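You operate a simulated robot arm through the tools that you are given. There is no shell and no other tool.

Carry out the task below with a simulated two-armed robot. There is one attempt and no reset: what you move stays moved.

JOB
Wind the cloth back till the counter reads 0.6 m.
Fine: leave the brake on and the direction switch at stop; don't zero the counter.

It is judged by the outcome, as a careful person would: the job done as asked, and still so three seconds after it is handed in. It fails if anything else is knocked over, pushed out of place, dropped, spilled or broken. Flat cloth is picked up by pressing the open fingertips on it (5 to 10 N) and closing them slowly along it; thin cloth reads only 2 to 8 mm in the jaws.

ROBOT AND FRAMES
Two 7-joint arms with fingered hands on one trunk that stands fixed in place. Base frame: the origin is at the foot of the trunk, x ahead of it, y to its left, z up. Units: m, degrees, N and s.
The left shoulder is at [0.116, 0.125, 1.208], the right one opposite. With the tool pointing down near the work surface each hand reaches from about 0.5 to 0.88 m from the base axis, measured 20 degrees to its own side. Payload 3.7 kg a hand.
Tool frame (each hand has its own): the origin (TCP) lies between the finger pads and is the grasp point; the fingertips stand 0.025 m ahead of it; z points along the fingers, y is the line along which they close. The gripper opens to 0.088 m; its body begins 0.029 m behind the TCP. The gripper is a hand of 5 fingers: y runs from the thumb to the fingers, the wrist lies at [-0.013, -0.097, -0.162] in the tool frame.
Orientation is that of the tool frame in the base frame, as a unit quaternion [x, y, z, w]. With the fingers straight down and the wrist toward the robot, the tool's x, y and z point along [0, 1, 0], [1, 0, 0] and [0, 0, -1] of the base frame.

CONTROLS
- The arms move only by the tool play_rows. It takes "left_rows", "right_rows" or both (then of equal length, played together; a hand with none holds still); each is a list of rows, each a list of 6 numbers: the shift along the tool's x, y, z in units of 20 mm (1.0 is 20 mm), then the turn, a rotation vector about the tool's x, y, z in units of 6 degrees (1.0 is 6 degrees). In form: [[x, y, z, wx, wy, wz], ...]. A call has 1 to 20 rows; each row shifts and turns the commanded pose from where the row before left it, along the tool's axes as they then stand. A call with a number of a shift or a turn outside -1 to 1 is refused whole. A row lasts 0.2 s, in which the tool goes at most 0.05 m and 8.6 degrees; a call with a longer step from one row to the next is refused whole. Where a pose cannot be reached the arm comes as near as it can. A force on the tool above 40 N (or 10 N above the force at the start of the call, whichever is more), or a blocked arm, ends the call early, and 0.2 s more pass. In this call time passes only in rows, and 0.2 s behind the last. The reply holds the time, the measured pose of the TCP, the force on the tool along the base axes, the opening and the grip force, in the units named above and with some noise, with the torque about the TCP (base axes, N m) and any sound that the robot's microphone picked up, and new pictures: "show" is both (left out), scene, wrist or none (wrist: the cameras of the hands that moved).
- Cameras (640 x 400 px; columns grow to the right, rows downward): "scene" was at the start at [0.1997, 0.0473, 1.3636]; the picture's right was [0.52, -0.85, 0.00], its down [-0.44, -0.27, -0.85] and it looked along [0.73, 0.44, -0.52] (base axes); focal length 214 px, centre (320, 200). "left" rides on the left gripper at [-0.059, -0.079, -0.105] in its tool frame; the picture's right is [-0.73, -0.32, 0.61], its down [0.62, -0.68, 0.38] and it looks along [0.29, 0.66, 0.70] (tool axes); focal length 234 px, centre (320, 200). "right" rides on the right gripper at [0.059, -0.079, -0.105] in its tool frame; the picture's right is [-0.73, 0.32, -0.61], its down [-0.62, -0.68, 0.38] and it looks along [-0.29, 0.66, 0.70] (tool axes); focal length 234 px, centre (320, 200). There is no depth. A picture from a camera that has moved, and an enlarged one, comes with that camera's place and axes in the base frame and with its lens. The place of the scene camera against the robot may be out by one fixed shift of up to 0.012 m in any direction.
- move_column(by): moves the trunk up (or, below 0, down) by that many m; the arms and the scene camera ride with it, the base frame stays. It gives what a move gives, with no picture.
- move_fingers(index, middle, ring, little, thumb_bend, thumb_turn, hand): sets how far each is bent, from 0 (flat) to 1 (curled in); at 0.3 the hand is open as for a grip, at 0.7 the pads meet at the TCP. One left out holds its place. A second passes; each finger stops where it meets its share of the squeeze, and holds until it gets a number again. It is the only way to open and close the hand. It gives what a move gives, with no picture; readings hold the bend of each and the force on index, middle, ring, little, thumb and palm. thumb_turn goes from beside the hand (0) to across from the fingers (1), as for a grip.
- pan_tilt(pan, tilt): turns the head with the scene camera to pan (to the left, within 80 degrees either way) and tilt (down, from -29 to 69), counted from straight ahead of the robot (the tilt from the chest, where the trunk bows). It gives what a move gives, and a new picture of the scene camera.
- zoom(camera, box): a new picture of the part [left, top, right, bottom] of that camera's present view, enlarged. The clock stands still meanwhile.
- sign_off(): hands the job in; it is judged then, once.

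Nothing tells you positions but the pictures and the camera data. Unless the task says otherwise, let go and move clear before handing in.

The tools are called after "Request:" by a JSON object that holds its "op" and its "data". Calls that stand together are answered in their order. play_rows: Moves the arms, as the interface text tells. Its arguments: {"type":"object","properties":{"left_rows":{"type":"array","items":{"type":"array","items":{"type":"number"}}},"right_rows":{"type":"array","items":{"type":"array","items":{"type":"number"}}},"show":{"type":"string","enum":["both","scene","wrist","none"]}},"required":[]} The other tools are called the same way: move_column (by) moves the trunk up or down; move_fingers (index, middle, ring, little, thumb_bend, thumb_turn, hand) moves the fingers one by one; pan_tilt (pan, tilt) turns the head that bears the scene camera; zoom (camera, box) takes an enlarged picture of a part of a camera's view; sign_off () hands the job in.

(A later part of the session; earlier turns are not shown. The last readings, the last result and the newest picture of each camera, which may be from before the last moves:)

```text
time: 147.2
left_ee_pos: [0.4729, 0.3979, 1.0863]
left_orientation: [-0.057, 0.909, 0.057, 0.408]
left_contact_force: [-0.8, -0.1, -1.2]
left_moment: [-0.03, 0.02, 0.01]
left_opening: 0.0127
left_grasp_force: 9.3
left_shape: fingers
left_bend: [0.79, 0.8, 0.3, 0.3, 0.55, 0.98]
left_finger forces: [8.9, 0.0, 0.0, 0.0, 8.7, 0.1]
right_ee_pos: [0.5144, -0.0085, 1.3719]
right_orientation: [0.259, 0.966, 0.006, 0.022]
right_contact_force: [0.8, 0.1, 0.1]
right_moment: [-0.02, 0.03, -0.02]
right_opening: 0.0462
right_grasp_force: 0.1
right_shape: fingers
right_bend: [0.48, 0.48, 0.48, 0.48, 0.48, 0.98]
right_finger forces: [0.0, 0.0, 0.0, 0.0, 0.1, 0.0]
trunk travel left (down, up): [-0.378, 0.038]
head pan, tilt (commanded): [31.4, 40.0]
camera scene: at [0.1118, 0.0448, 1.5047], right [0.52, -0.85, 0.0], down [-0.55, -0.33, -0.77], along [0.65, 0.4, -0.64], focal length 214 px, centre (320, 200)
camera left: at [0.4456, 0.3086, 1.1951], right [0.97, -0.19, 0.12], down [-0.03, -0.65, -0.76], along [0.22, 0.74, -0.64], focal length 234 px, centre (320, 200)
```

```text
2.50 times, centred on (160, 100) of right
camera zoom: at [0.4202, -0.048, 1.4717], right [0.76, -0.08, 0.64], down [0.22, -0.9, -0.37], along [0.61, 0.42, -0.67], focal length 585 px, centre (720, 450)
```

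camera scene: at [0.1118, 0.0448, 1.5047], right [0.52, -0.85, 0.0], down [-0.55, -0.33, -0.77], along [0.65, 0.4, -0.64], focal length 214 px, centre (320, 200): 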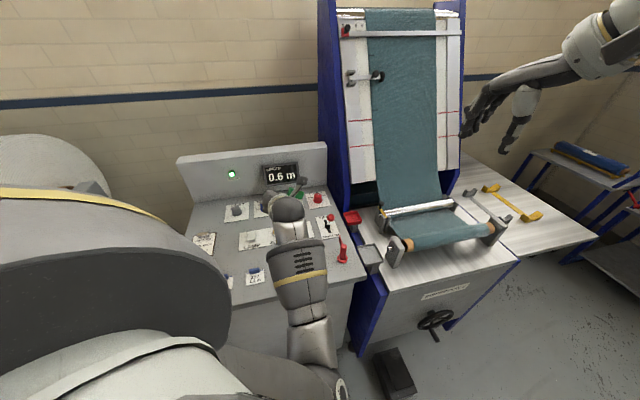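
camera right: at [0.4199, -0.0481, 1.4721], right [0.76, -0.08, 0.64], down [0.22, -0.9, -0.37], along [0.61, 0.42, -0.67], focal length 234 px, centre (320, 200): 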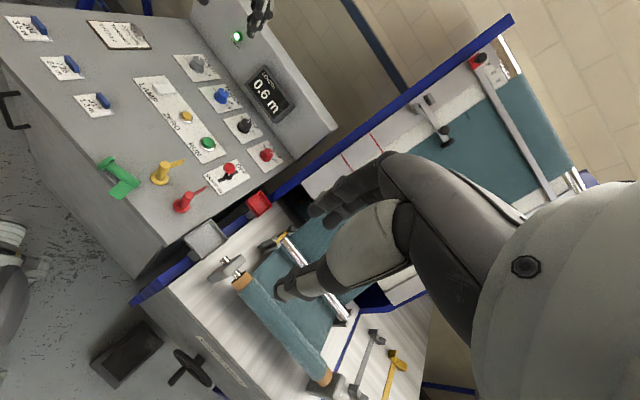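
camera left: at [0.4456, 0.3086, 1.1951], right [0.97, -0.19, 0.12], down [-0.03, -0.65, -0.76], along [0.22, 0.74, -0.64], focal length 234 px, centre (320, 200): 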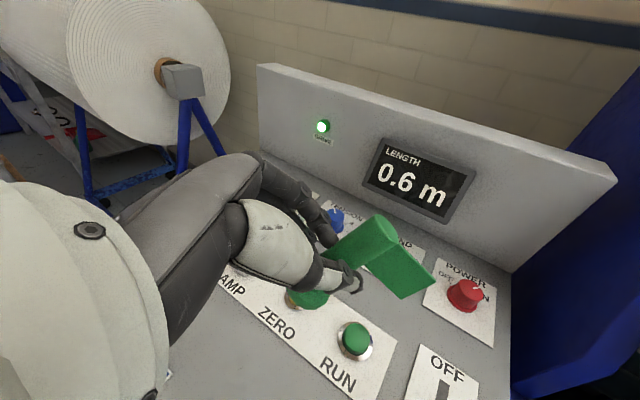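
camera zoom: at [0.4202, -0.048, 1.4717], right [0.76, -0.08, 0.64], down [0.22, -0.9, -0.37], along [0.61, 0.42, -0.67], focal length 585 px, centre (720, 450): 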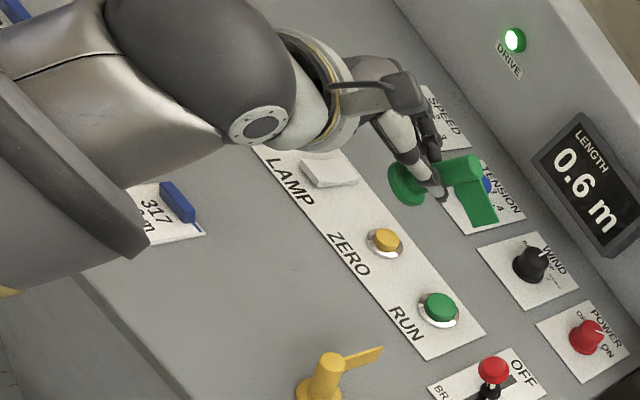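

That works here: the roll is now 48°, with the base pointing downward. I'll continue rolling toward upright.

Request:
{"op": "play_rows", "data": {"left_rows": [[0, 0, 0, 0, -0.8, 0], [0, 0, 0, 0, -0.8, 0], [0, 0, 0, 0, -0.8, 0], [0, 0, 0, 0, -0.8, 0], [0, 0, 0, 0, -0.8, 0], [0, 0, 0, 0, -0.8, 0]], "show": "both"}}

Request:
{"op": "zoom", "data": {"camera": "right", "box": [60, 20, 260, 180]}}

Request:
{"op": "zoom", "data": {"camera": "scene", "box": [220, 140, 360, 270]}}

```text
time: 148.8
left_ee_pos: [0.4959, 0.4018, 1.1245]
left_orientation: [-0.04, 0.753, 0.073, 0.653]
left_contact_force: [-0.8, 0.3, -0.8]
left_moment: [0.02, 0.03, 0.0]
left_opening: 0.0126
left_grasp_force: 9.1
left_shape: fingers
left_bend: [0.79, 0.8, 0.3, 0.3, 0.55, 0.98]
left_finger forces: [9.1, 0.1, 0.0, 0.0, 8.9, 0.1]
right_ee_pos: [0.515, -0.0093, 1.3719]
right_orientation: [0.26, 0.965, 0.006, 0.022]
right_contact_force: [-0.6, 0.4, 0.0]
right_moment: [0.02, 0.0, -0.02]
right_opening: 0.0466
right_grasp_force: 0.0
right_shape: fingers
right_bend: [0.48, 0.48, 0.48, 0.48, 0.48, 0.98]
right_finger forces: [0.0, 0.1, 0.1, 0.0, 0.0, 0.1]
trunk travel left (down, up): [-0.378, 0.038]
head pan, tilt (commanded): [31.4, 40.0]
stopped in row 6 (left hand): the arm was blocked; the commanded pose is now the measured one
camera scene: at [0.112, 0.0449, 1.5046], right [0.52, -0.85, 0.0], down [-0.55, -0.33, -0.77], along [0.65, 0.4, -0.64], focal length 214 px, centre (320, 200)
camera left: at [0.4114, 0.3056, 1.192], right [0.75, -0.24, 0.62], down [0.39, -0.59, -0.71], along [0.54, 0.77, -0.34], focal length 234 px, centre (320, 200)
```

scene: 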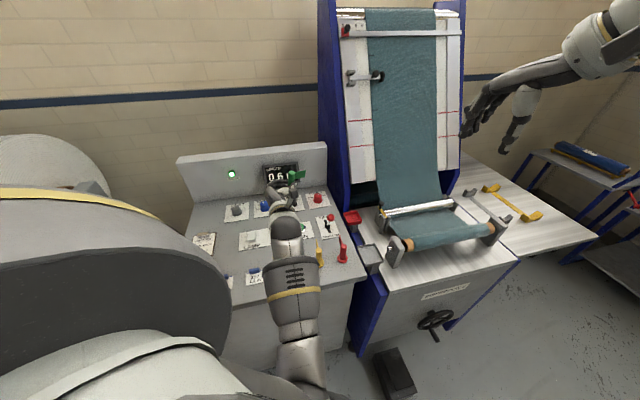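
left: 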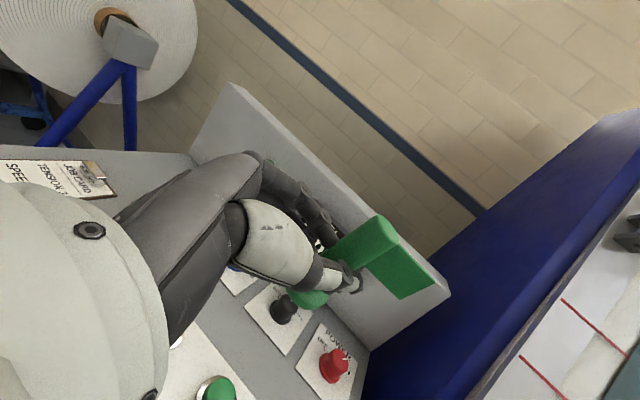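

```text
2.50 times, centred on (160, 100) of right
camera zoom: at [0.4204, -0.0479, 1.4716], right [0.76, -0.08, 0.64], down [0.22, -0.9, -0.37], along [0.61, 0.42, -0.67], focal length 585 px, centre (720, 450)
```

zoom: 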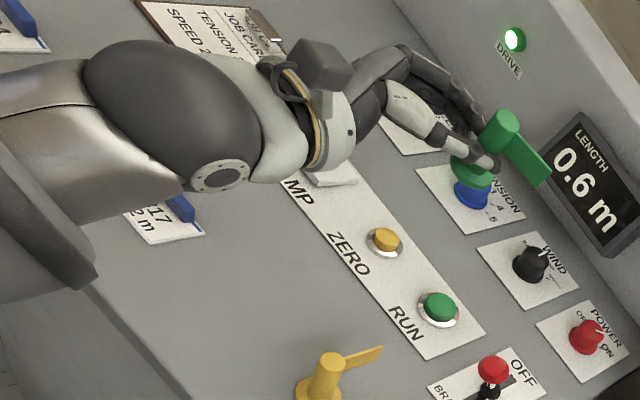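

```text
3.08 times, centred on (290, 205) of scene
camera zoom: at [0.112, 0.0449, 1.5046], right [0.52, -0.85, 0.0], down [-0.55, -0.33, -0.77], along [0.65, 0.4, -0.64], focal length 660 px, centre (412, 185)
```

zoom: 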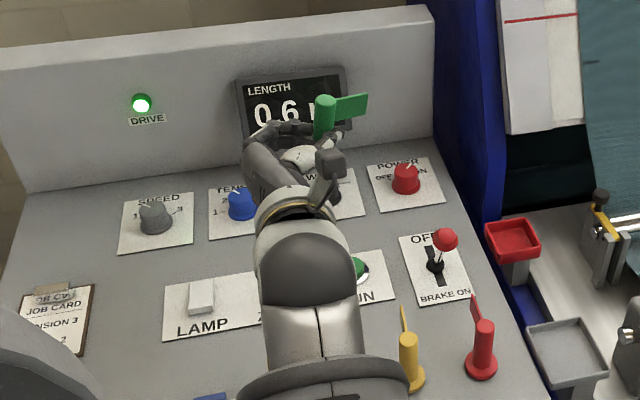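

The marker is now almost upright in the hand, about 6° off. The ring and little fingers hang below it, so I'll ease the roll back to about 60°, move those two fingers out of the way, and set its rim down on open desk before rocking it upright.

Request:
{"op": "play_rows", "data": {"left_rows": [[0, 0, -0.3, 0, 0.9, 0], [0, 0, -0.3, 0, 0.9, 0], [0, 0, -0.3, 0, 0.9, 0], [0, 0, 0, 0, 0.9, 0]], "show": "none"}}

Request:
{"op": "move_fingers", "data": {"hand": "left", "ring": 0.0, "little": 1.0}}

Request:
{"op": "zoom", "data": {"camera": "right", "box": [60, 20, 260, 180]}}

Request:
{"op": "zoom", "data": {"camera": "left", "box": [220, 140, 460, 360]}}

```text
time: 149.8
left_ee_pos: [0.4779, 0.3984, 1.1274]
left_orientation: [-0.053, 0.862, 0.064, 0.5]
left_contact_force: [0.3, -1.4, -0.6]
left_moment: [0.0, -0.01, -0.01]
left_opening: 0.0125
left_grasp_force: 8.6
left_shape: fingers
left_bend: [0.79, 0.8, 0.3, 0.3, 0.55, 0.98]
left_finger forces: [8.9, 0.0, 0.1, 0.0, 8.7, 0.0]
right_ee_pos: [0.5149, -0.0092, 1.3724]
right_orientation: [0.258, 0.966, 0.006, 0.022]
right_contact_force: [0.3, 0.1, -0.2]
right_moment: [0.02, -0.03, 0.0]
right_opening: 0.0465
right_grasp_force: 0.1
right_shape: fingers
right_bend: [0.48, 0.48, 0.48, 0.48, 0.48, 0.98]
right_finger forces: [0.0, 0.1, 0.0, 0.0, 0.1, 0.0]
trunk travel left (down, up): [-0.378, 0.038]
head pan, tilt (commanded): [31.4, 40.0]
```

```text
time: 150.8
left_ee_pos: [0.4764, 0.3981, 1.1276]
left_orientation: [-0.053, 0.862, 0.063, 0.501]
left_contact_force: [0.2, -0.5, -0.6]
left_moment: [0.0, -0.01, -0.02]
left_opening: 0.0127
left_grasp_force: 8.6
left_shape: fingers
left_bend: [0.79, 0.8, 0.0, 1.0, 0.55, 0.98]
left_finger forces: [8.9, 0.1, 0.0, 0.0, 8.7, 0.0]
right_ee_pos: [0.5153, -0.0087, 1.3718]
right_orientation: [0.26, 0.965, 0.005, 0.022]
right_contact_force: [-0.2, 0.0, 0.3]
right_moment: [-0.05, -0.01, -0.01]
right_opening: 0.0465
right_grasp_force: 0.0
right_shape: fingers
right_bend: [0.48, 0.48, 0.48, 0.48, 0.48, 0.98]
right_finger forces: [0.0, 0.0, 0.1, 0.0, 0.0, 0.0]
trunk travel left (down, up): [-0.378, 0.038]
head pan, tilt (commanded): [31.4, 40.0]
```

```text
2.50 times, centred on (160, 100) of right
camera zoom: at [0.4204, -0.0479, 1.4716], right [0.76, -0.08, 0.64], down [0.22, -0.9, -0.37], along [0.61, 0.42, -0.67], focal length 585 px, centre (720, 450)
```

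zoom: 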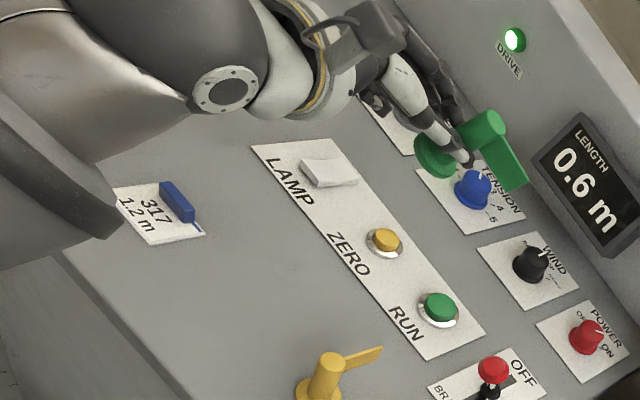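

```text
1.82 times, centred on (340, 250) of left
camera zoom: at [0.427, 0.3056, 1.226], right [0.93, -0.2, 0.31], down [0.13, -0.63, -0.77], along [0.35, 0.75, -0.56], focal length 426 px, centre (284, 109)
```

zoom: 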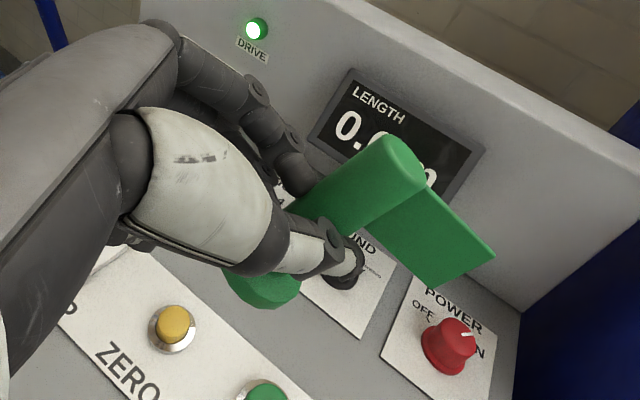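

The marker is about 20° from vertical in the hand, well within the range where it will settle onto its base by itself. I'll carry it down to about 6 cm above open desk.

Request:
{"op": "play_rows", "data": {"left_rows": [[0.849, -0.206, 0.087, 0, 0, 0], [0.849, -0.206, 0.087, 0, 0, 0], [0.849, -0.206, 0.087, 0, 0, 0], [0.849, -0.206, 0.087, 0, 0, 0], [0.849, -0.206, 0.087, 0, 0, 0], [0.849, -0.206, 0.087, 0, 0, 0], [0.849, -0.206, 0.087, 0, 0, 0], [0.849, -0.206, 0.087, 0, 0, 0], [0.849, -0.206, 0.087, 0, 0, 0]], "show": "both"}}

Request:
{"op": "zoom", "data": {"camera": "right", "box": [40, 40, 240, 200]}}

Request:
{"op": "zoom", "data": {"camera": "scene", "box": [220, 180, 380, 300]}}

```text
time: 152.0
left_ee_pos: [0.4914, 0.382, 1.1222]
left_orientation: [-0.057, 0.819, 0.062, 0.568]
left_contact_force: [0.0, 0.2, -0.3]
left_moment: [0.01, 0.0, 0.01]
left_opening: 0.0127
left_grasp_force: 8.9
left_shape: fingers
left_bend: [0.79, 0.8, 0.0, 1.0, 0.55, 0.98]
left_finger forces: [8.9, 0.0, 0.0, 0.0, 8.8, 0.0]
right_ee_pos: [0.5144, -0.0098, 1.3714]
right_orientation: [0.259, 0.966, 0.006, 0.021]
right_contact_force: [0.3, 0.0, 0.0]
right_moment: [0.03, -0.01, -0.02]
right_opening: 0.0468
right_grasp_force: 0.0
right_shape: fingers
right_bend: [0.48, 0.48, 0.48, 0.48, 0.48, 0.98]
right_finger forces: [0.1, 0.0, 0.0, 0.0, 0.0, 0.1]
trunk travel left (down, up): [-0.378, 0.038]
head pan, tilt (commanded): [31.4, 40.0]
stopped in row 5 (left hand): the arm was blocked; the commanded pose is now the measured one
camera scene: at [0.1121, 0.0448, 1.5046], right [0.52, -0.85, 0.0], down [-0.55, -0.33, -0.77], along [0.65, 0.4, -0.64], focal length 214 px, centre (320, 200)
camera left: at [0.4265, 0.2867, 1.2105], right [0.87, -0.2, 0.46], down [0.25, -0.62, -0.74], along [0.43, 0.76, -0.49], focal length 234 px, centre (320, 200)
```

scene: 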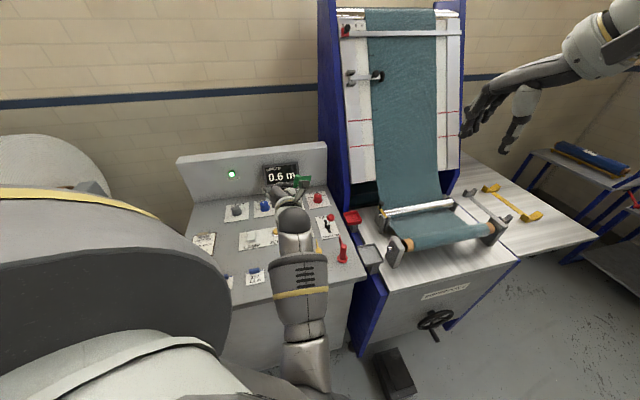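
left: 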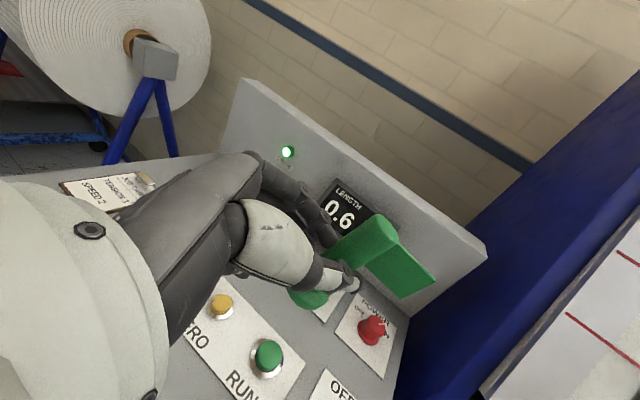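

```text
2.50 times, centred on (140, 120) of right
camera zoom: at [0.4204, -0.0479, 1.4716], right [0.76, -0.08, 0.64], down [0.22, -0.9, -0.37], along [0.61, 0.42, -0.67], focal length 585 px, centre (770, 400)
```

zoom: 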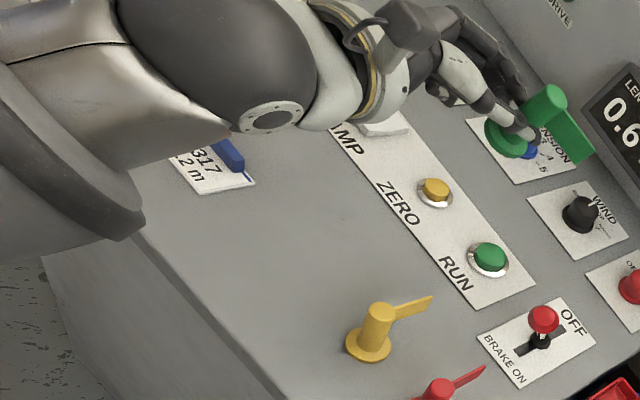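

```text
3.33 times, centred on (300, 240) of scene
camera zoom: at [0.1121, 0.0448, 1.5046], right [0.52, -0.85, 0.0], down [-0.55, -0.33, -0.77], along [0.65, 0.4, -0.64], focal length 715 px, centre (387, 67)
```

zoom: 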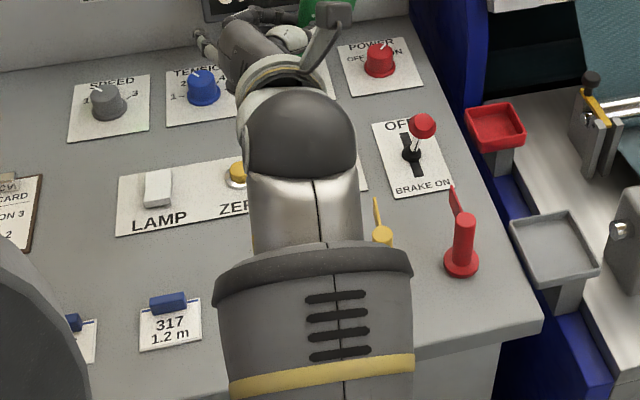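

The folded elbow blocks that way in, though the marker is still securely held. I'll swing the hand clockwise about the vertical so the forearm comes in from the left, which gives the elbow room.

Request:
{"op": "play_rows", "data": {"left_rows": [[0, 0, 0, 0.937, -0.037, 0.348], [0, 0, 0, 0.937, -0.037, 0.348], [0, 0, 0, 0.937, -0.037, 0.348], [0, 0, 0, 0.937, -0.037, 0.348], [0, 0, 0, 0.937, -0.037, 0.348], [0, 0, 0, 0.937, -0.037, 0.348]], "show": "both"}}

Request:
{"op": "zoom", "data": {"camera": "right", "box": [40, 20, 240, 180]}}

```text
time: 153.4
left_ee_pos: [0.4899, 0.379, 1.1206]
left_orientation: [0.199, 0.797, -0.117, 0.559]
left_contact_force: [0.1, -0.2, -1.3]
left_moment: [0.04, 0.02, 0.02]
left_opening: 0.0126
left_grasp_force: 8.8
left_shape: fingers
left_bend: [0.79, 0.8, 0.0, 1.0, 0.55, 0.98]
left_finger forces: [8.8, 0.1, 0.0, 0.0, 8.5, 0.1]
right_ee_pos: [0.5158, -0.0082, 1.3712]
right_orientation: [0.259, 0.966, 0.006, 0.022]
right_contact_force: [-0.3, 1.1, -0.2]
right_moment: [-0.03, -0.01, 0.0]
right_opening: 0.0465
right_grasp_force: 0.1
right_shape: fingers
right_bend: [0.48, 0.48, 0.48, 0.48, 0.48, 0.98]
right_finger forces: [0.0, 0.0, 0.0, 0.0, 0.0, 0.0]
trunk travel left (down, up): [-0.378, 0.038]
head pan, tilt (commanded): [31.4, 40.0]
camera scene: at [0.1119, 0.0455, 1.5046], right [0.52, -0.85, 0.0], down [-0.55, -0.34, -0.77], along [0.65, 0.4, -0.64], focal length 214 px, centre (320, 200)
camera left: at [0.3822, 0.3424, 1.2095], right [0.58, -0.67, 0.46], down [-0.17, -0.65, -0.74], along [0.8, 0.35, -0.49], focal length 234 px, centre (320, 200)
```

scene: 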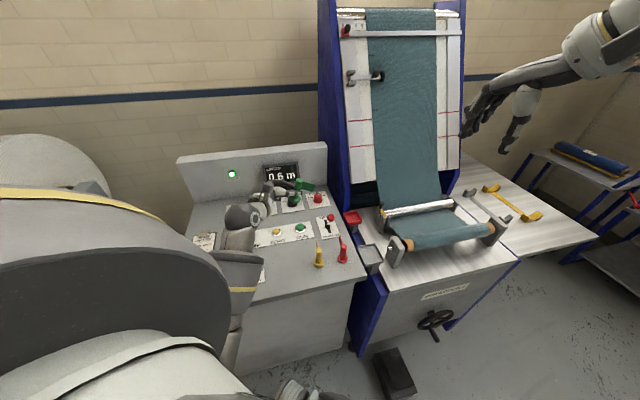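
left: 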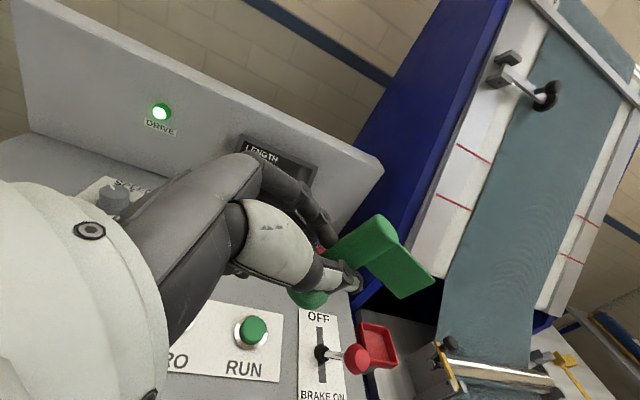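

```text
2.50 times, centred on (140, 100) of right
camera zoom: at [0.4202, -0.0473, 1.4717], right [0.76, -0.08, 0.64], down [0.22, -0.9, -0.37], along [0.61, 0.42, -0.67], focal length 585 px, centre (770, 450)
```

zoom: 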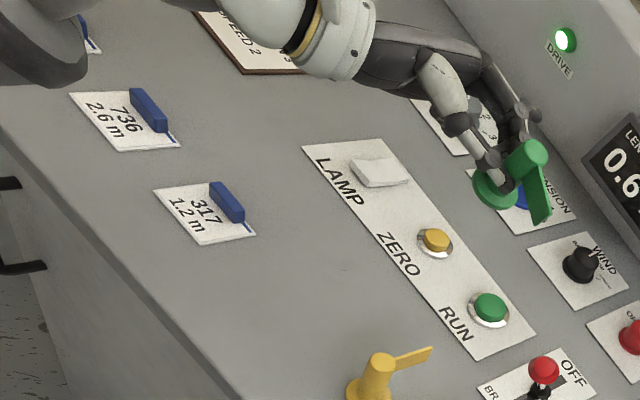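

That freed the arm completely and the marker is steady. A little more swing the same way, then I'll move back and down over the open desk.

Request:
{"op": "play_rows", "data": {"left_rows": [[0, 0, 0, 0.937, -0.037, 0.348], [0, 0, 0, 0.937, -0.037, 0.348], [0, 0, 0, 0.937, -0.037, 0.348], [0, 0, 0, 0.937, -0.037, 0.348]], "show": "both"}}

Request:
{"op": "zoom", "data": {"camera": "right", "box": [40, 20, 240, 180]}}

```text
time: 154.4
left_ee_pos: [0.4907, 0.3802, 1.1213]
left_orientation: [0.36, 0.738, -0.231, 0.522]
left_contact_force: [-0.5, -0.5, -0.8]
left_moment: [0.03, 0.0, 0.0]
left_opening: 0.0125
left_grasp_force: 8.5
left_shape: fingers
left_bend: [0.79, 0.8, 0.0, 1.0, 0.55, 0.98]
left_finger forces: [8.7, 0.0, 0.1, 0.0, 8.4, 0.0]
right_ee_pos: [0.5147, -0.0089, 1.3726]
right_orientation: [0.259, 0.965, 0.006, 0.023]
right_contact_force: [-0.5, -0.1, 0.0]
right_moment: [-0.02, 0.03, 0.0]
right_opening: 0.0465
right_grasp_force: 0.1
right_shape: fingers
right_bend: [0.48, 0.48, 0.48, 0.48, 0.48, 0.98]
right_finger forces: [0.1, 0.0, 0.0, 0.1, 0.0, 0.1]
trunk travel left (down, up): [-0.378, 0.038]
head pan, tilt (commanded): [31.4, 40.0]
camera scene: at [0.1122, 0.0451, 1.5046], right [0.52, -0.85, 0.0], down [-0.55, -0.34, -0.77], along [0.65, 0.4, -0.64], focal length 214 px, centre (320, 200)
camera left: at [0.3758, 0.3886, 1.2098], right [0.26, -0.85, 0.46], down [-0.42, -0.53, -0.74], along [0.87, 0.0, -0.49], focal length 234 px, centre (320, 200)
```

scene: 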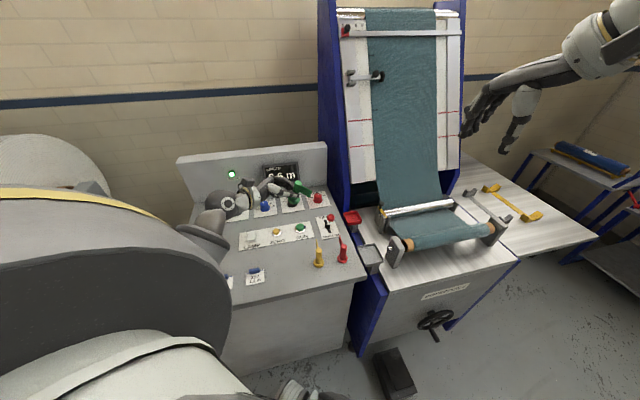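
left: 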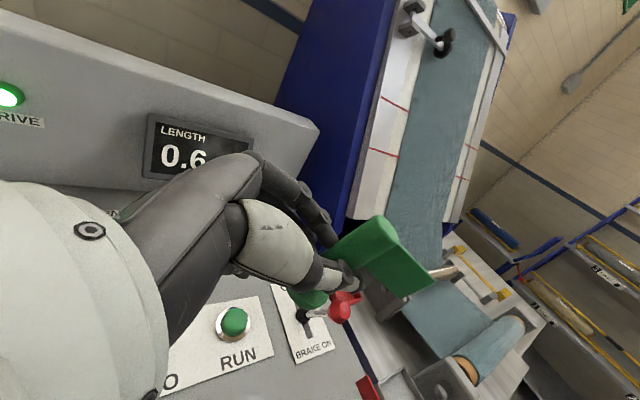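

```text
2.50 times, centred on (140, 100) of right
camera zoom: at [0.4205, -0.0476, 1.4716], right [0.76, -0.08, 0.64], down [0.22, -0.9, -0.37], along [0.61, 0.42, -0.67], focal length 585 px, centre (770, 450)
```

zoom: 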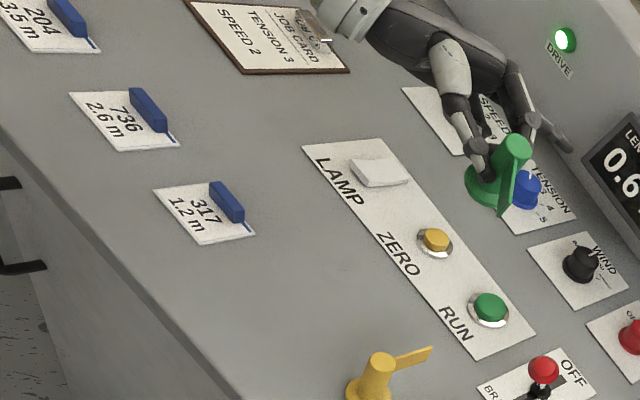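

The marker is close to vertical, with the forearm well out to the left. I'll reduce the roll slightly so its base rim is the lowest point, then bring it over its original spot.

Request:
{"op": "play_rows", "data": {"left_rows": [[0, 0, 0, 0, 0.9, 0], [0, 0, 0, 0, 0.9, 0], [0.4, -0.3, -0.75, 0, 0, 0], [0.4, -0.3, -0.75, 0, 0, 0], [0.4, -0.3, -0.75, 0, 0, 0], [0.4, -0.3, -0.75, 0, 0, 0]], "show": "both"}}

Request:
{"op": "zoom", "data": {"camera": "right", "box": [40, 20, 240, 180]}}

```text
time: 155.8
left_ee_pos: [0.4301, 0.4175, 1.1249]
left_orientation: [0.381, 0.784, -0.195, 0.45]
left_contact_force: [0.2, 0.1, -0.8]
left_moment: [-0.01, -0.03, 0.01]
left_opening: 0.0128
left_grasp_force: 8.0
left_shape: fingers
left_bend: [0.79, 0.8, 0.0, 1.0, 0.55, 0.98]
left_finger forces: [8.7, 0.0, 0.0, 0.0, 8.4, 0.1]
right_ee_pos: [0.515, -0.0089, 1.3721]
right_orientation: [0.259, 0.966, 0.006, 0.022]
right_contact_force: [0.5, 0.4, 0.5]
right_moment: [-0.01, -0.01, 0.0]
right_opening: 0.0463
right_grasp_force: 0.1
right_shape: fingers
right_bend: [0.48, 0.48, 0.48, 0.48, 0.48, 0.98]
right_finger forces: [0.1, 0.0, 0.1, 0.1, 0.1, 0.0]
trunk travel left (down, up): [-0.378, 0.038]
head pan, tilt (commanded): [31.4, 40.0]
camera scene: at [0.1117, 0.0449, 1.5047], right [0.52, -0.85, 0.0], down [-0.55, -0.33, -0.77], along [0.65, 0.4, -0.64], focal length 214 px, centre (320, 200)
camera left: at [0.3264, 0.4105, 1.2255], right [0.31, -0.9, 0.29], down [-0.5, -0.42, -0.76], along [0.81, 0.09, -0.58], focal length 234 px, centre (320, 200)
```

scene: 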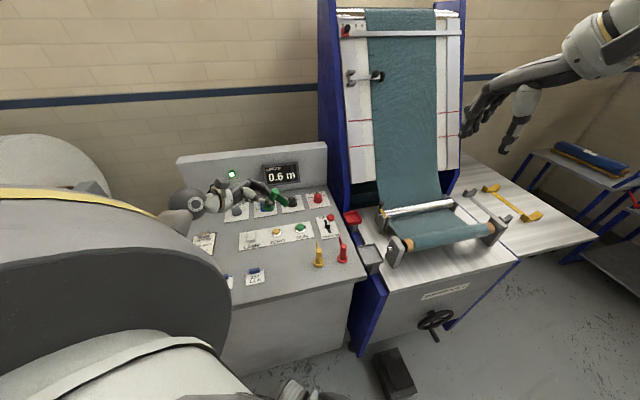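
left: 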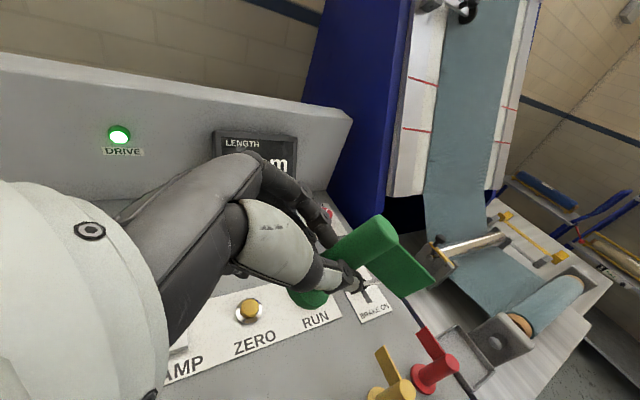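

```text
2.50 times, centred on (140, 100) of right
camera zoom: at [0.4201, -0.0479, 1.4717], right [0.76, -0.08, 0.64], down [0.22, -0.9, -0.37], along [0.61, 0.42, -0.67], focal length 585 px, centre (770, 450)
```

zoom: 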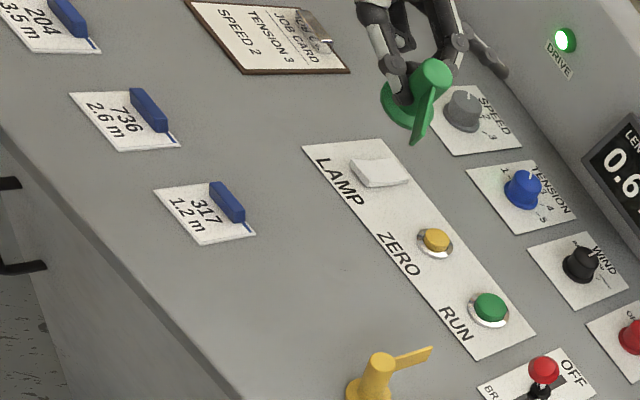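

My estimate of the marker's pose in hand matches the camera within a few millimetres. I'll move it over its original spot, about 6 cm above the desk.

Request:
{"op": "play_rows", "data": {"left_rows": [[0.623, -0.584, 0.791, 0, 0, 0], [0.623, -0.584, 0.791, 0, 0, 0], [0.623, -0.584, 0.791, 0, 0, 0], [0.623, -0.584, 0.791, 0, 0, 0], [0.623, -0.584, 0.791, 0, 0, 0], [0.623, -0.584, 0.791, 0, 0, 0], [0.623, -0.584, 0.791, 0, 0, 0]], "show": "both"}}

Request:
{"op": "zoom", "data": {"camera": "right", "box": [40, 60, 240, 220]}}

Request:
{"op": "zoom", "data": {"camera": "scene", "box": [220, 180, 380, 300]}}

```text
time: 157.4
left_ee_pos: [0.399, 0.3301, 0.9899]
left_orientation: [0.38, 0.784, -0.195, 0.451]
left_contact_force: [0.3, -0.7, -0.7]
left_moment: [-0.01, -0.02, 0.0]
left_opening: 0.0125
left_grasp_force: 8.2
left_shape: fingers
left_bend: [0.79, 0.8, 0.0, 1.0, 0.55, 0.98]
left_finger forces: [8.5, 0.0, 0.0, 0.1, 8.2, 0.0]
right_ee_pos: [0.5153, -0.0097, 1.3714]
right_orientation: [0.259, 0.965, 0.006, 0.022]
right_contact_force: [-0.3, 0.0, -0.5]
right_moment: [0.03, 0.01, 0.0]
right_opening: 0.0463
right_grasp_force: 0.0
right_shape: fingers
right_bend: [0.48, 0.48, 0.48, 0.48, 0.48, 0.98]
right_finger forces: [0.0, 0.0, 0.0, 0.0, 0.0, 0.1]
trunk travel left (down, up): [-0.378, 0.038]
head pan, tilt (commanded): [31.4, 40.0]
camera scene: at [0.112, 0.0446, 1.5046], right [0.52, -0.85, 0.0], down [-0.55, -0.33, -0.77], along [0.65, 0.4, -0.64], focal length 214 px, centre (320, 200)
camera left: at [0.2963, 0.3235, 1.0905], right [0.31, -0.9, 0.29], down [-0.5, -0.42, -0.76], along [0.81, 0.09, -0.58], focal length 234 px, centre (320, 200)
```

scene: 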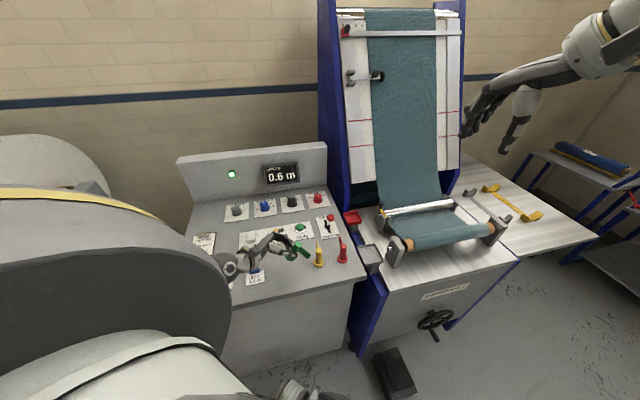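
left: 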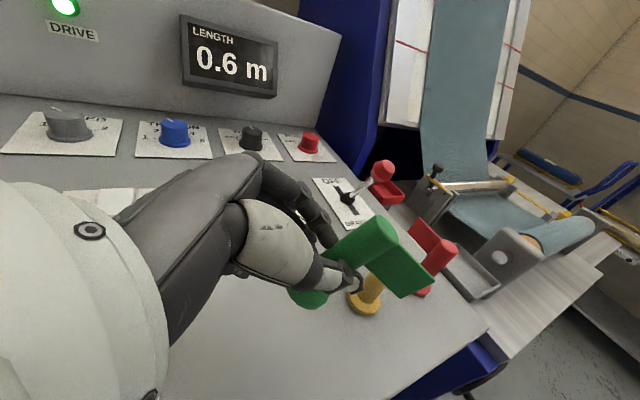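

```text
2.50 times, centred on (140, 140) of right
camera zoom: at [0.4203, -0.0481, 1.4716], right [0.76, -0.08, 0.64], down [0.22, -0.9, -0.37], along [0.61, 0.42, -0.67], focal length 585 px, centre (770, 350)
```

zoom: 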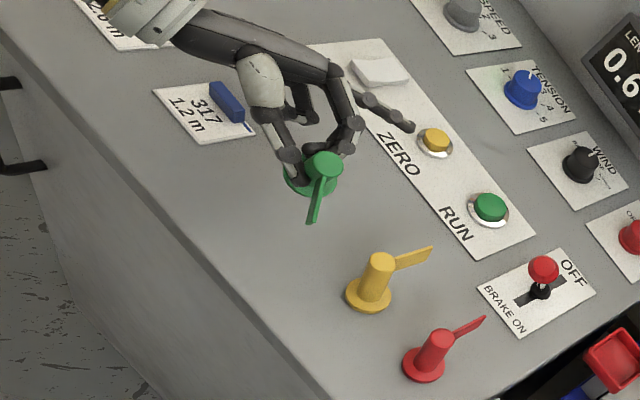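

```text
3.33 times, centred on (300, 240) of scene
camera zoom: at [0.112, 0.0446, 1.5046], right [0.52, -0.85, 0.0], down [-0.55, -0.33, -0.77], along [0.65, 0.4, -0.64], focal length 715 px, centre (387, 67)
```

zoom: 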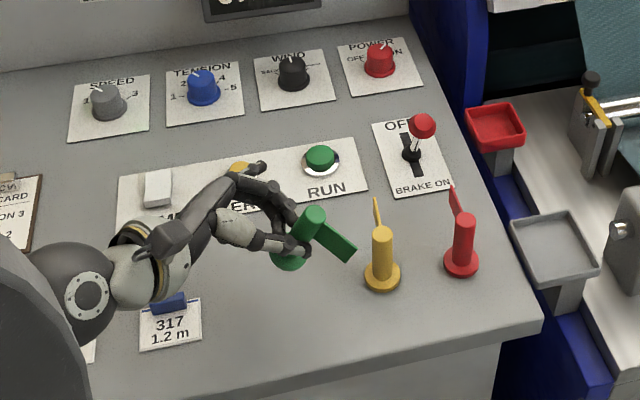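

The marker is nearly upright, in line with the yellow and red ones, and my outstretched ring finger will stay clear of the ZERO button by 7 cm. I'll lower it 5 cm.

Request:
{"op": "play_rows", "data": {"left_rows": [[0.534, -0.023, 0.325, 0, 0, 0], [0.534, -0.023, 0.325, 0, 0, 0], [0.534, -0.023, 0.325, 0, 0, 0], [0.534, -0.023, 0.325, 0, 0, 0]], "show": "none"}}

Request:
{"op": "zoom", "data": {"camera": "right", "box": [60, 80, 200, 200]}}

Request:
{"op": "zoom", "data": {"camera": "scene", "box": [230, 200, 350, 290]}}

```text
time: 158.4
left_ee_pos: [0.3998, 0.3291, 0.94]
left_orientation: [0.381, 0.783, -0.196, 0.45]
left_contact_force: [-0.1, 0.7, -0.5]
left_moment: [0.02, 0.01, 0.0]
left_opening: 0.0127
left_grasp_force: 7.9
left_shape: fingers
left_bend: [0.79, 0.8, 0.0, 1.0, 0.55, 0.98]
left_finger forces: [8.6, 0.0, 0.0, 0.0, 8.2, 0.0]
right_ee_pos: [0.515, -0.0086, 1.3727]
right_orientation: [0.259, 0.966, 0.006, 0.022]
right_contact_force: [0.7, 0.5, 0.3]
right_moment: [0.03, -0.02, -0.02]
right_opening: 0.0465
right_grasp_force: 0.1
right_shape: fingers
right_bend: [0.48, 0.48, 0.48, 0.48, 0.48, 0.98]
right_finger forces: [0.0, 0.0, 0.0, 0.0, 0.0, 0.1]
trunk travel left (down, up): [-0.378, 0.038]
head pan, tilt (commanded): [31.4, 40.0]
```

```text
3.33 times, centred on (130, 140) of right
camera zoom: at [0.4205, -0.0477, 1.4716], right [0.76, -0.08, 0.64], down [0.22, -0.9, -0.37], along [0.61, 0.42, -0.67], focal length 781 px, centre (953, 400)
```

zoom: 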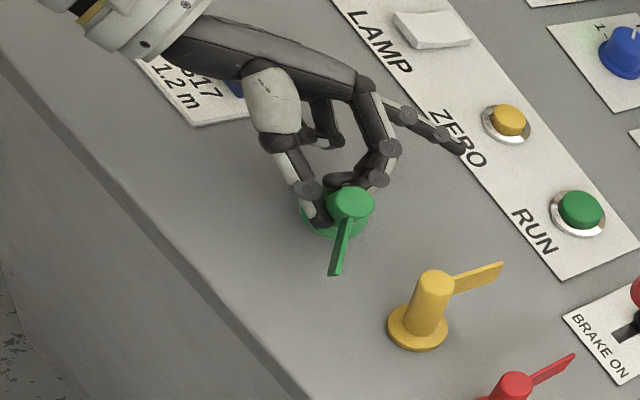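

```text
4.44 times, centred on (290, 245) of scene
camera zoom: at [0.1121, 0.045, 1.5046], right [0.52, -0.85, 0.0], down [-0.55, -0.34, -0.77], along [0.65, 0.4, -0.64], focal length 953 px, centre (453, 0)
```

zoom: 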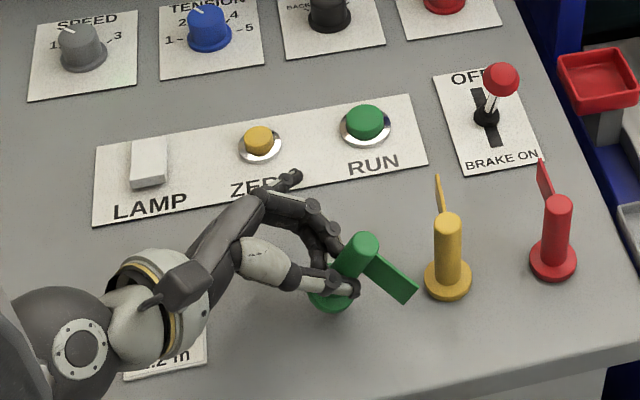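

Very close now. I'll lower in small steps until the rim touches.

Request:
{"op": "play_rows", "data": {"left_rows": [[0.171, -0.007, 0.104, 0, 0, 0], [0.171, -0.007, 0.104, 0, 0, 0], [0.171, -0.007, 0.104, 0, 0, 0]], "show": "none"}}

Request:
{"op": "zoom", "data": {"camera": "scene", "box": [230, 200, 350, 290]}}

```text
time: 159.2
left_ee_pos: [0.4004, 0.3295, 0.9272]
left_orientation: [0.38, 0.784, -0.195, 0.45]
left_contact_force: [-0.5, -1.1, -0.6]
left_moment: [-0.01, 0.0, 0.0]
left_opening: 0.0126
left_grasp_force: 8.2
left_shape: fingers
left_bend: [0.79, 0.8, 0.0, 1.0, 0.55, 0.98]
left_finger forces: [8.5, 0.0, 0.0, 0.1, 8.4, 0.0]
right_ee_pos: [0.5147, -0.0096, 1.3715]
right_orientation: [0.259, 0.966, 0.006, 0.022]
right_contact_force: [0.0, 0.8, -0.2]
right_moment: [0.06, 0.01, 0.03]
right_opening: 0.0466
right_grasp_force: 0.1
right_shape: fingers
right_bend: [0.48, 0.48, 0.48, 0.48, 0.48, 0.98]
right_finger forces: [0.0, 0.0, 0.1, 0.0, 0.0, 0.0]
trunk travel left (down, up): [-0.378, 0.038]
head pan, tilt (commanded): [31.4, 40.0]
```

```text
4.44 times, centred on (290, 245) of scene
camera zoom: at [0.1121, 0.045, 1.5046], right [0.52, -0.85, 0.0], down [-0.55, -0.34, -0.77], along [0.65, 0.4, -0.64], focal length 953 px, centre (453, 0)
```

zoom: 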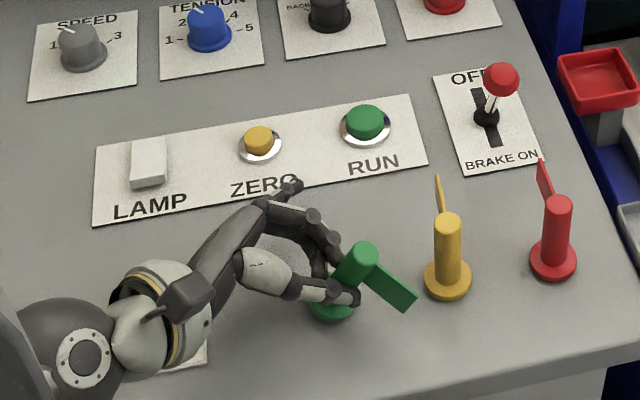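

Request:
{"op": "play_rows", "data": {"left_rows": [[0.128, -0.006, 0.078, 0, 0, 0], [0.128, -0.006, 0.078, 0, 0, 0]], "show": "none"}}

Request:
{"op": "zoom", "data": {"camera": "scene", "box": [270, 220, 350, 290]}}

Request:
{"op": "zoom", "data": {"camera": "left", "box": [200, 160, 460, 400]}}

```text
time: 159.8
left_ee_pos: [0.4018, 0.33, 0.9222]
left_orientation: [0.381, 0.783, -0.195, 0.452]
left_contact_force: [-0.8, 0.6, 8.5]
left_moment: [-0.15, -0.01, -0.03]
left_opening: 0.0132
left_grasp_force: 10.3
left_shape: fingers
left_bend: [0.79, 0.8, 0.0, 1.0, 0.55, 0.95]
left_finger forces: [11.2, 0.0, 0.1, 0.0, 9.2, 0.0]
right_ee_pos: [0.5147, -0.01, 1.3722]
right_orientation: [0.259, 0.965, 0.007, 0.023]
right_contact_force: [-0.3, -0.6, -0.1]
right_moment: [0.02, 0.0, -0.02]
right_opening: 0.0465
right_grasp_force: 0.0
right_shape: fingers
right_bend: [0.48, 0.48, 0.48, 0.48, 0.48, 0.98]
right_finger forces: [0.0, 0.0, 0.0, 0.0, 0.0, 0.0]
trunk travel left (down, up): [-0.378, 0.038]
head pan, tilt (commanded): [31.4, 40.0]
```

```text
5.71 times, centred on (310, 255) of scene
camera zoom: at [0.1113, 0.0444, 1.5048], right [0.52, -0.85, 0.0], down [-0.55, -0.33, -0.77], along [0.65, 0.4, -0.64], focal length 1226 px, centre (377, -114)
```

zoom: 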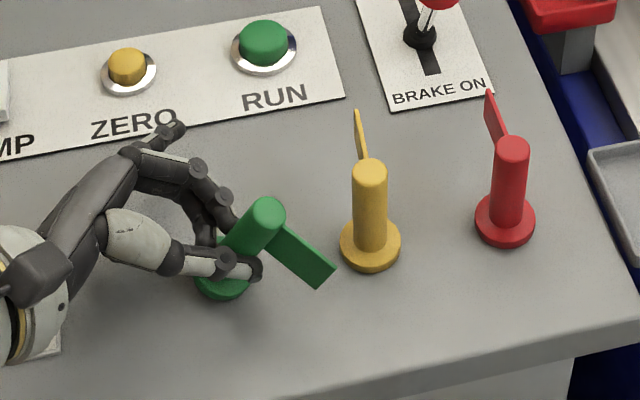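

```text
1.67 times, centred on (330, 280) of left
camera zoom: at [0.2977, 0.3238, 1.0234], right [0.31, -0.9, 0.3], down [-0.5, -0.42, -0.76], along [0.81, 0.09, -0.58], focal length 390 px, centre (303, 67)
```

zoom: 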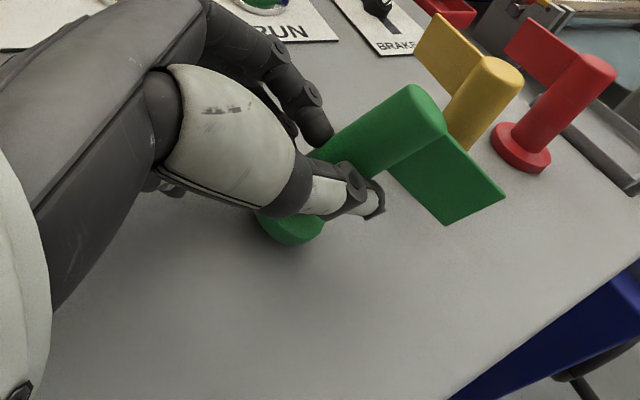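

The rim is on the desk (8 N) with the post leaning about 26°. I'll ease the pressure and roll another 10° about the rim so it will settle securely.

Request:
{"op": "play_rows", "data": {"left_rows": [[-0.085, 0.004, -0.052, 0, 0, 0], [0.187, 0, -0.117, 0, -0.833, 0], [0.187, 0, -0.117, 0, -0.833, 0]], "show": "none"}}

Request:
{"op": "zoom", "data": {"camera": "scene", "box": [270, 220, 350, 290]}}

Request:
{"op": "zoom", "data": {"camera": "right", "box": [90, 90, 190, 190]}}

```text
time: 160.6
left_ee_pos: [0.3961, 0.3351, 0.9185]
left_orientation: [0.361, 0.741, -0.229, 0.517]
left_contact_force: [-0.7, -0.2, 1.9]
left_moment: [-0.06, 0.02, -0.06]
left_opening: 0.0131
left_grasp_force: 8.9
left_shape: fingers
left_bend: [0.79, 0.8, 0.0, 1.0, 0.55, 0.96]
left_finger forces: [9.0, 0.0, 0.0, 0.0, 8.9, 0.0]
right_ee_pos: [0.5143, -0.0093, 1.3714]
right_orientation: [0.259, 0.966, 0.006, 0.022]
right_contact_force: [1.3, 0.0, -0.6]
right_moment: [0.02, 0.0, 0.03]
right_opening: 0.0467
right_grasp_force: 0.1
right_shape: fingers
right_bend: [0.48, 0.48, 0.48, 0.48, 0.48, 0.98]
right_finger forces: [0.0, 0.0, 0.1, 0.1, 0.1, 0.0]
trunk travel left (down, up): [-0.378, 0.038]
head pan, tilt (commanded): [31.4, 40.0]
```

```text
5.71 times, centred on (310, 255) of scene
camera zoom: at [0.1124, 0.0448, 1.5046], right [0.52, -0.85, 0.0], down [-0.55, -0.33, -0.77], along [0.65, 0.4, -0.64], focal length 1226 px, centre (377, -114)
```

zoom: 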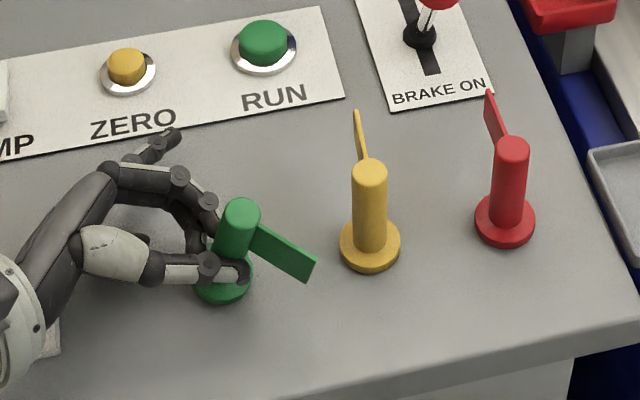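

```text
4.00 times, centred on (140, 140) of right
camera zoom: at [0.4208, -0.048, 1.4715], right [0.76, -0.08, 0.64], down [0.22, -0.9, -0.37], along [0.61, 0.42, -0.67], focal length 937 px, centre (1040, 440)
```

zoom: 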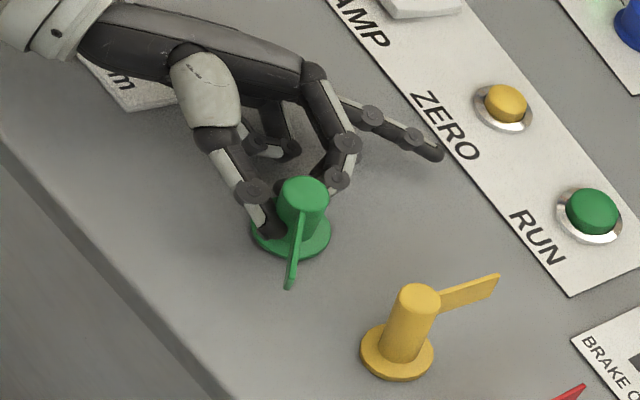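

The marker is now nearly upright with its base on the desk (2 N). I'll open the thumb and index gently to let it settle.

Request:
{"op": "move_fingers", "data": {"hand": "left", "index": 0.68, "middle": 0.68, "thumb_bend": 0.48}}

Request:
{"op": "zoom", "data": {"camera": "scene", "box": [270, 220, 350, 290]}}

Request:
{"op": "zoom", "data": {"camera": "right", "box": [90, 90, 190, 190]}}

```text
time: 161.6
left_ee_pos: [0.3954, 0.3353, 0.9194]
left_orientation: [0.361, 0.742, -0.229, 0.516]
left_contact_force: [0.6, 1.0, 0.1]
left_moment: [0.0, 0.0, -0.01]
left_opening: 0.0238
left_grasp_force: 0.0
left_shape: fingers
left_bend: [0.68, 0.68, 0.0, 1.0, 0.48, 0.97]
left_finger forces: [0.0, 0.1, 0.0, 0.0, 0.0, 0.0]
right_ee_pos: [0.5159, -0.0095, 1.3719]
right_orientation: [0.258, 0.966, 0.006, 0.023]
right_contact_force: [0.3, 0.0, 0.6]
right_moment: [0.0, 0.01, -0.01]
right_opening: 0.0462
right_grasp_force: 0.2
right_shape: fingers
right_bend: [0.48, 0.48, 0.48, 0.48, 0.48, 0.98]
right_finger forces: [0.0, 0.0, 0.1, 0.1, 0.0, 0.0]
trunk travel left (down, up): [-0.378, 0.038]
head pan, tilt (commanded): [31.4, 40.0]
```

```text
5.71 times, centred on (310, 255) of scene
camera zoom: at [0.1119, 0.0449, 1.5046], right [0.52, -0.85, 0.0], down [-0.55, -0.34, -0.77], along [0.65, 0.4, -0.64], focal length 1226 px, centre (377, -114)
```

zoom: 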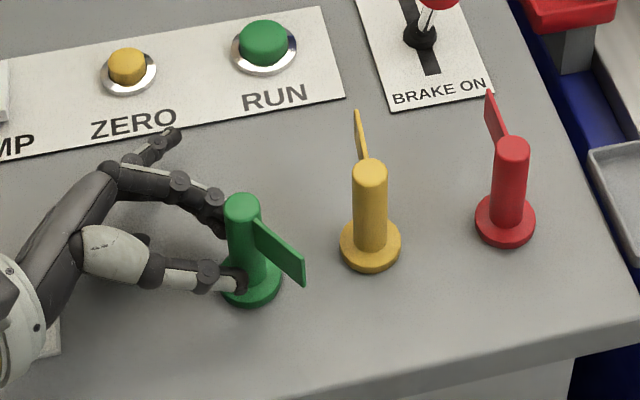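

```text
4.00 times, centred on (140, 140) of right
camera zoom: at [0.4203, -0.0478, 1.4717], right [0.76, -0.08, 0.64], down [0.22, -0.9, -0.37], along [0.61, 0.42, -0.67], focal length 937 px, centre (1040, 440)
```

zoom: 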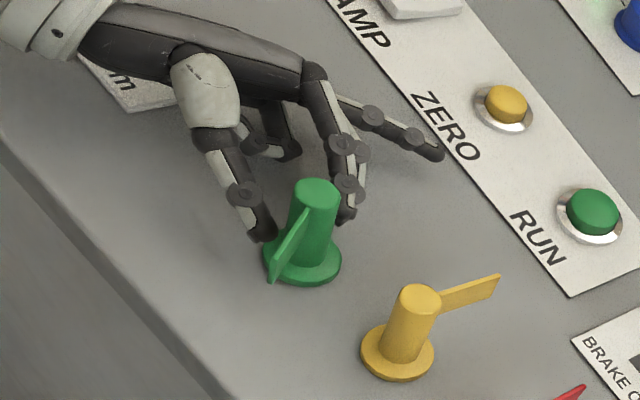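

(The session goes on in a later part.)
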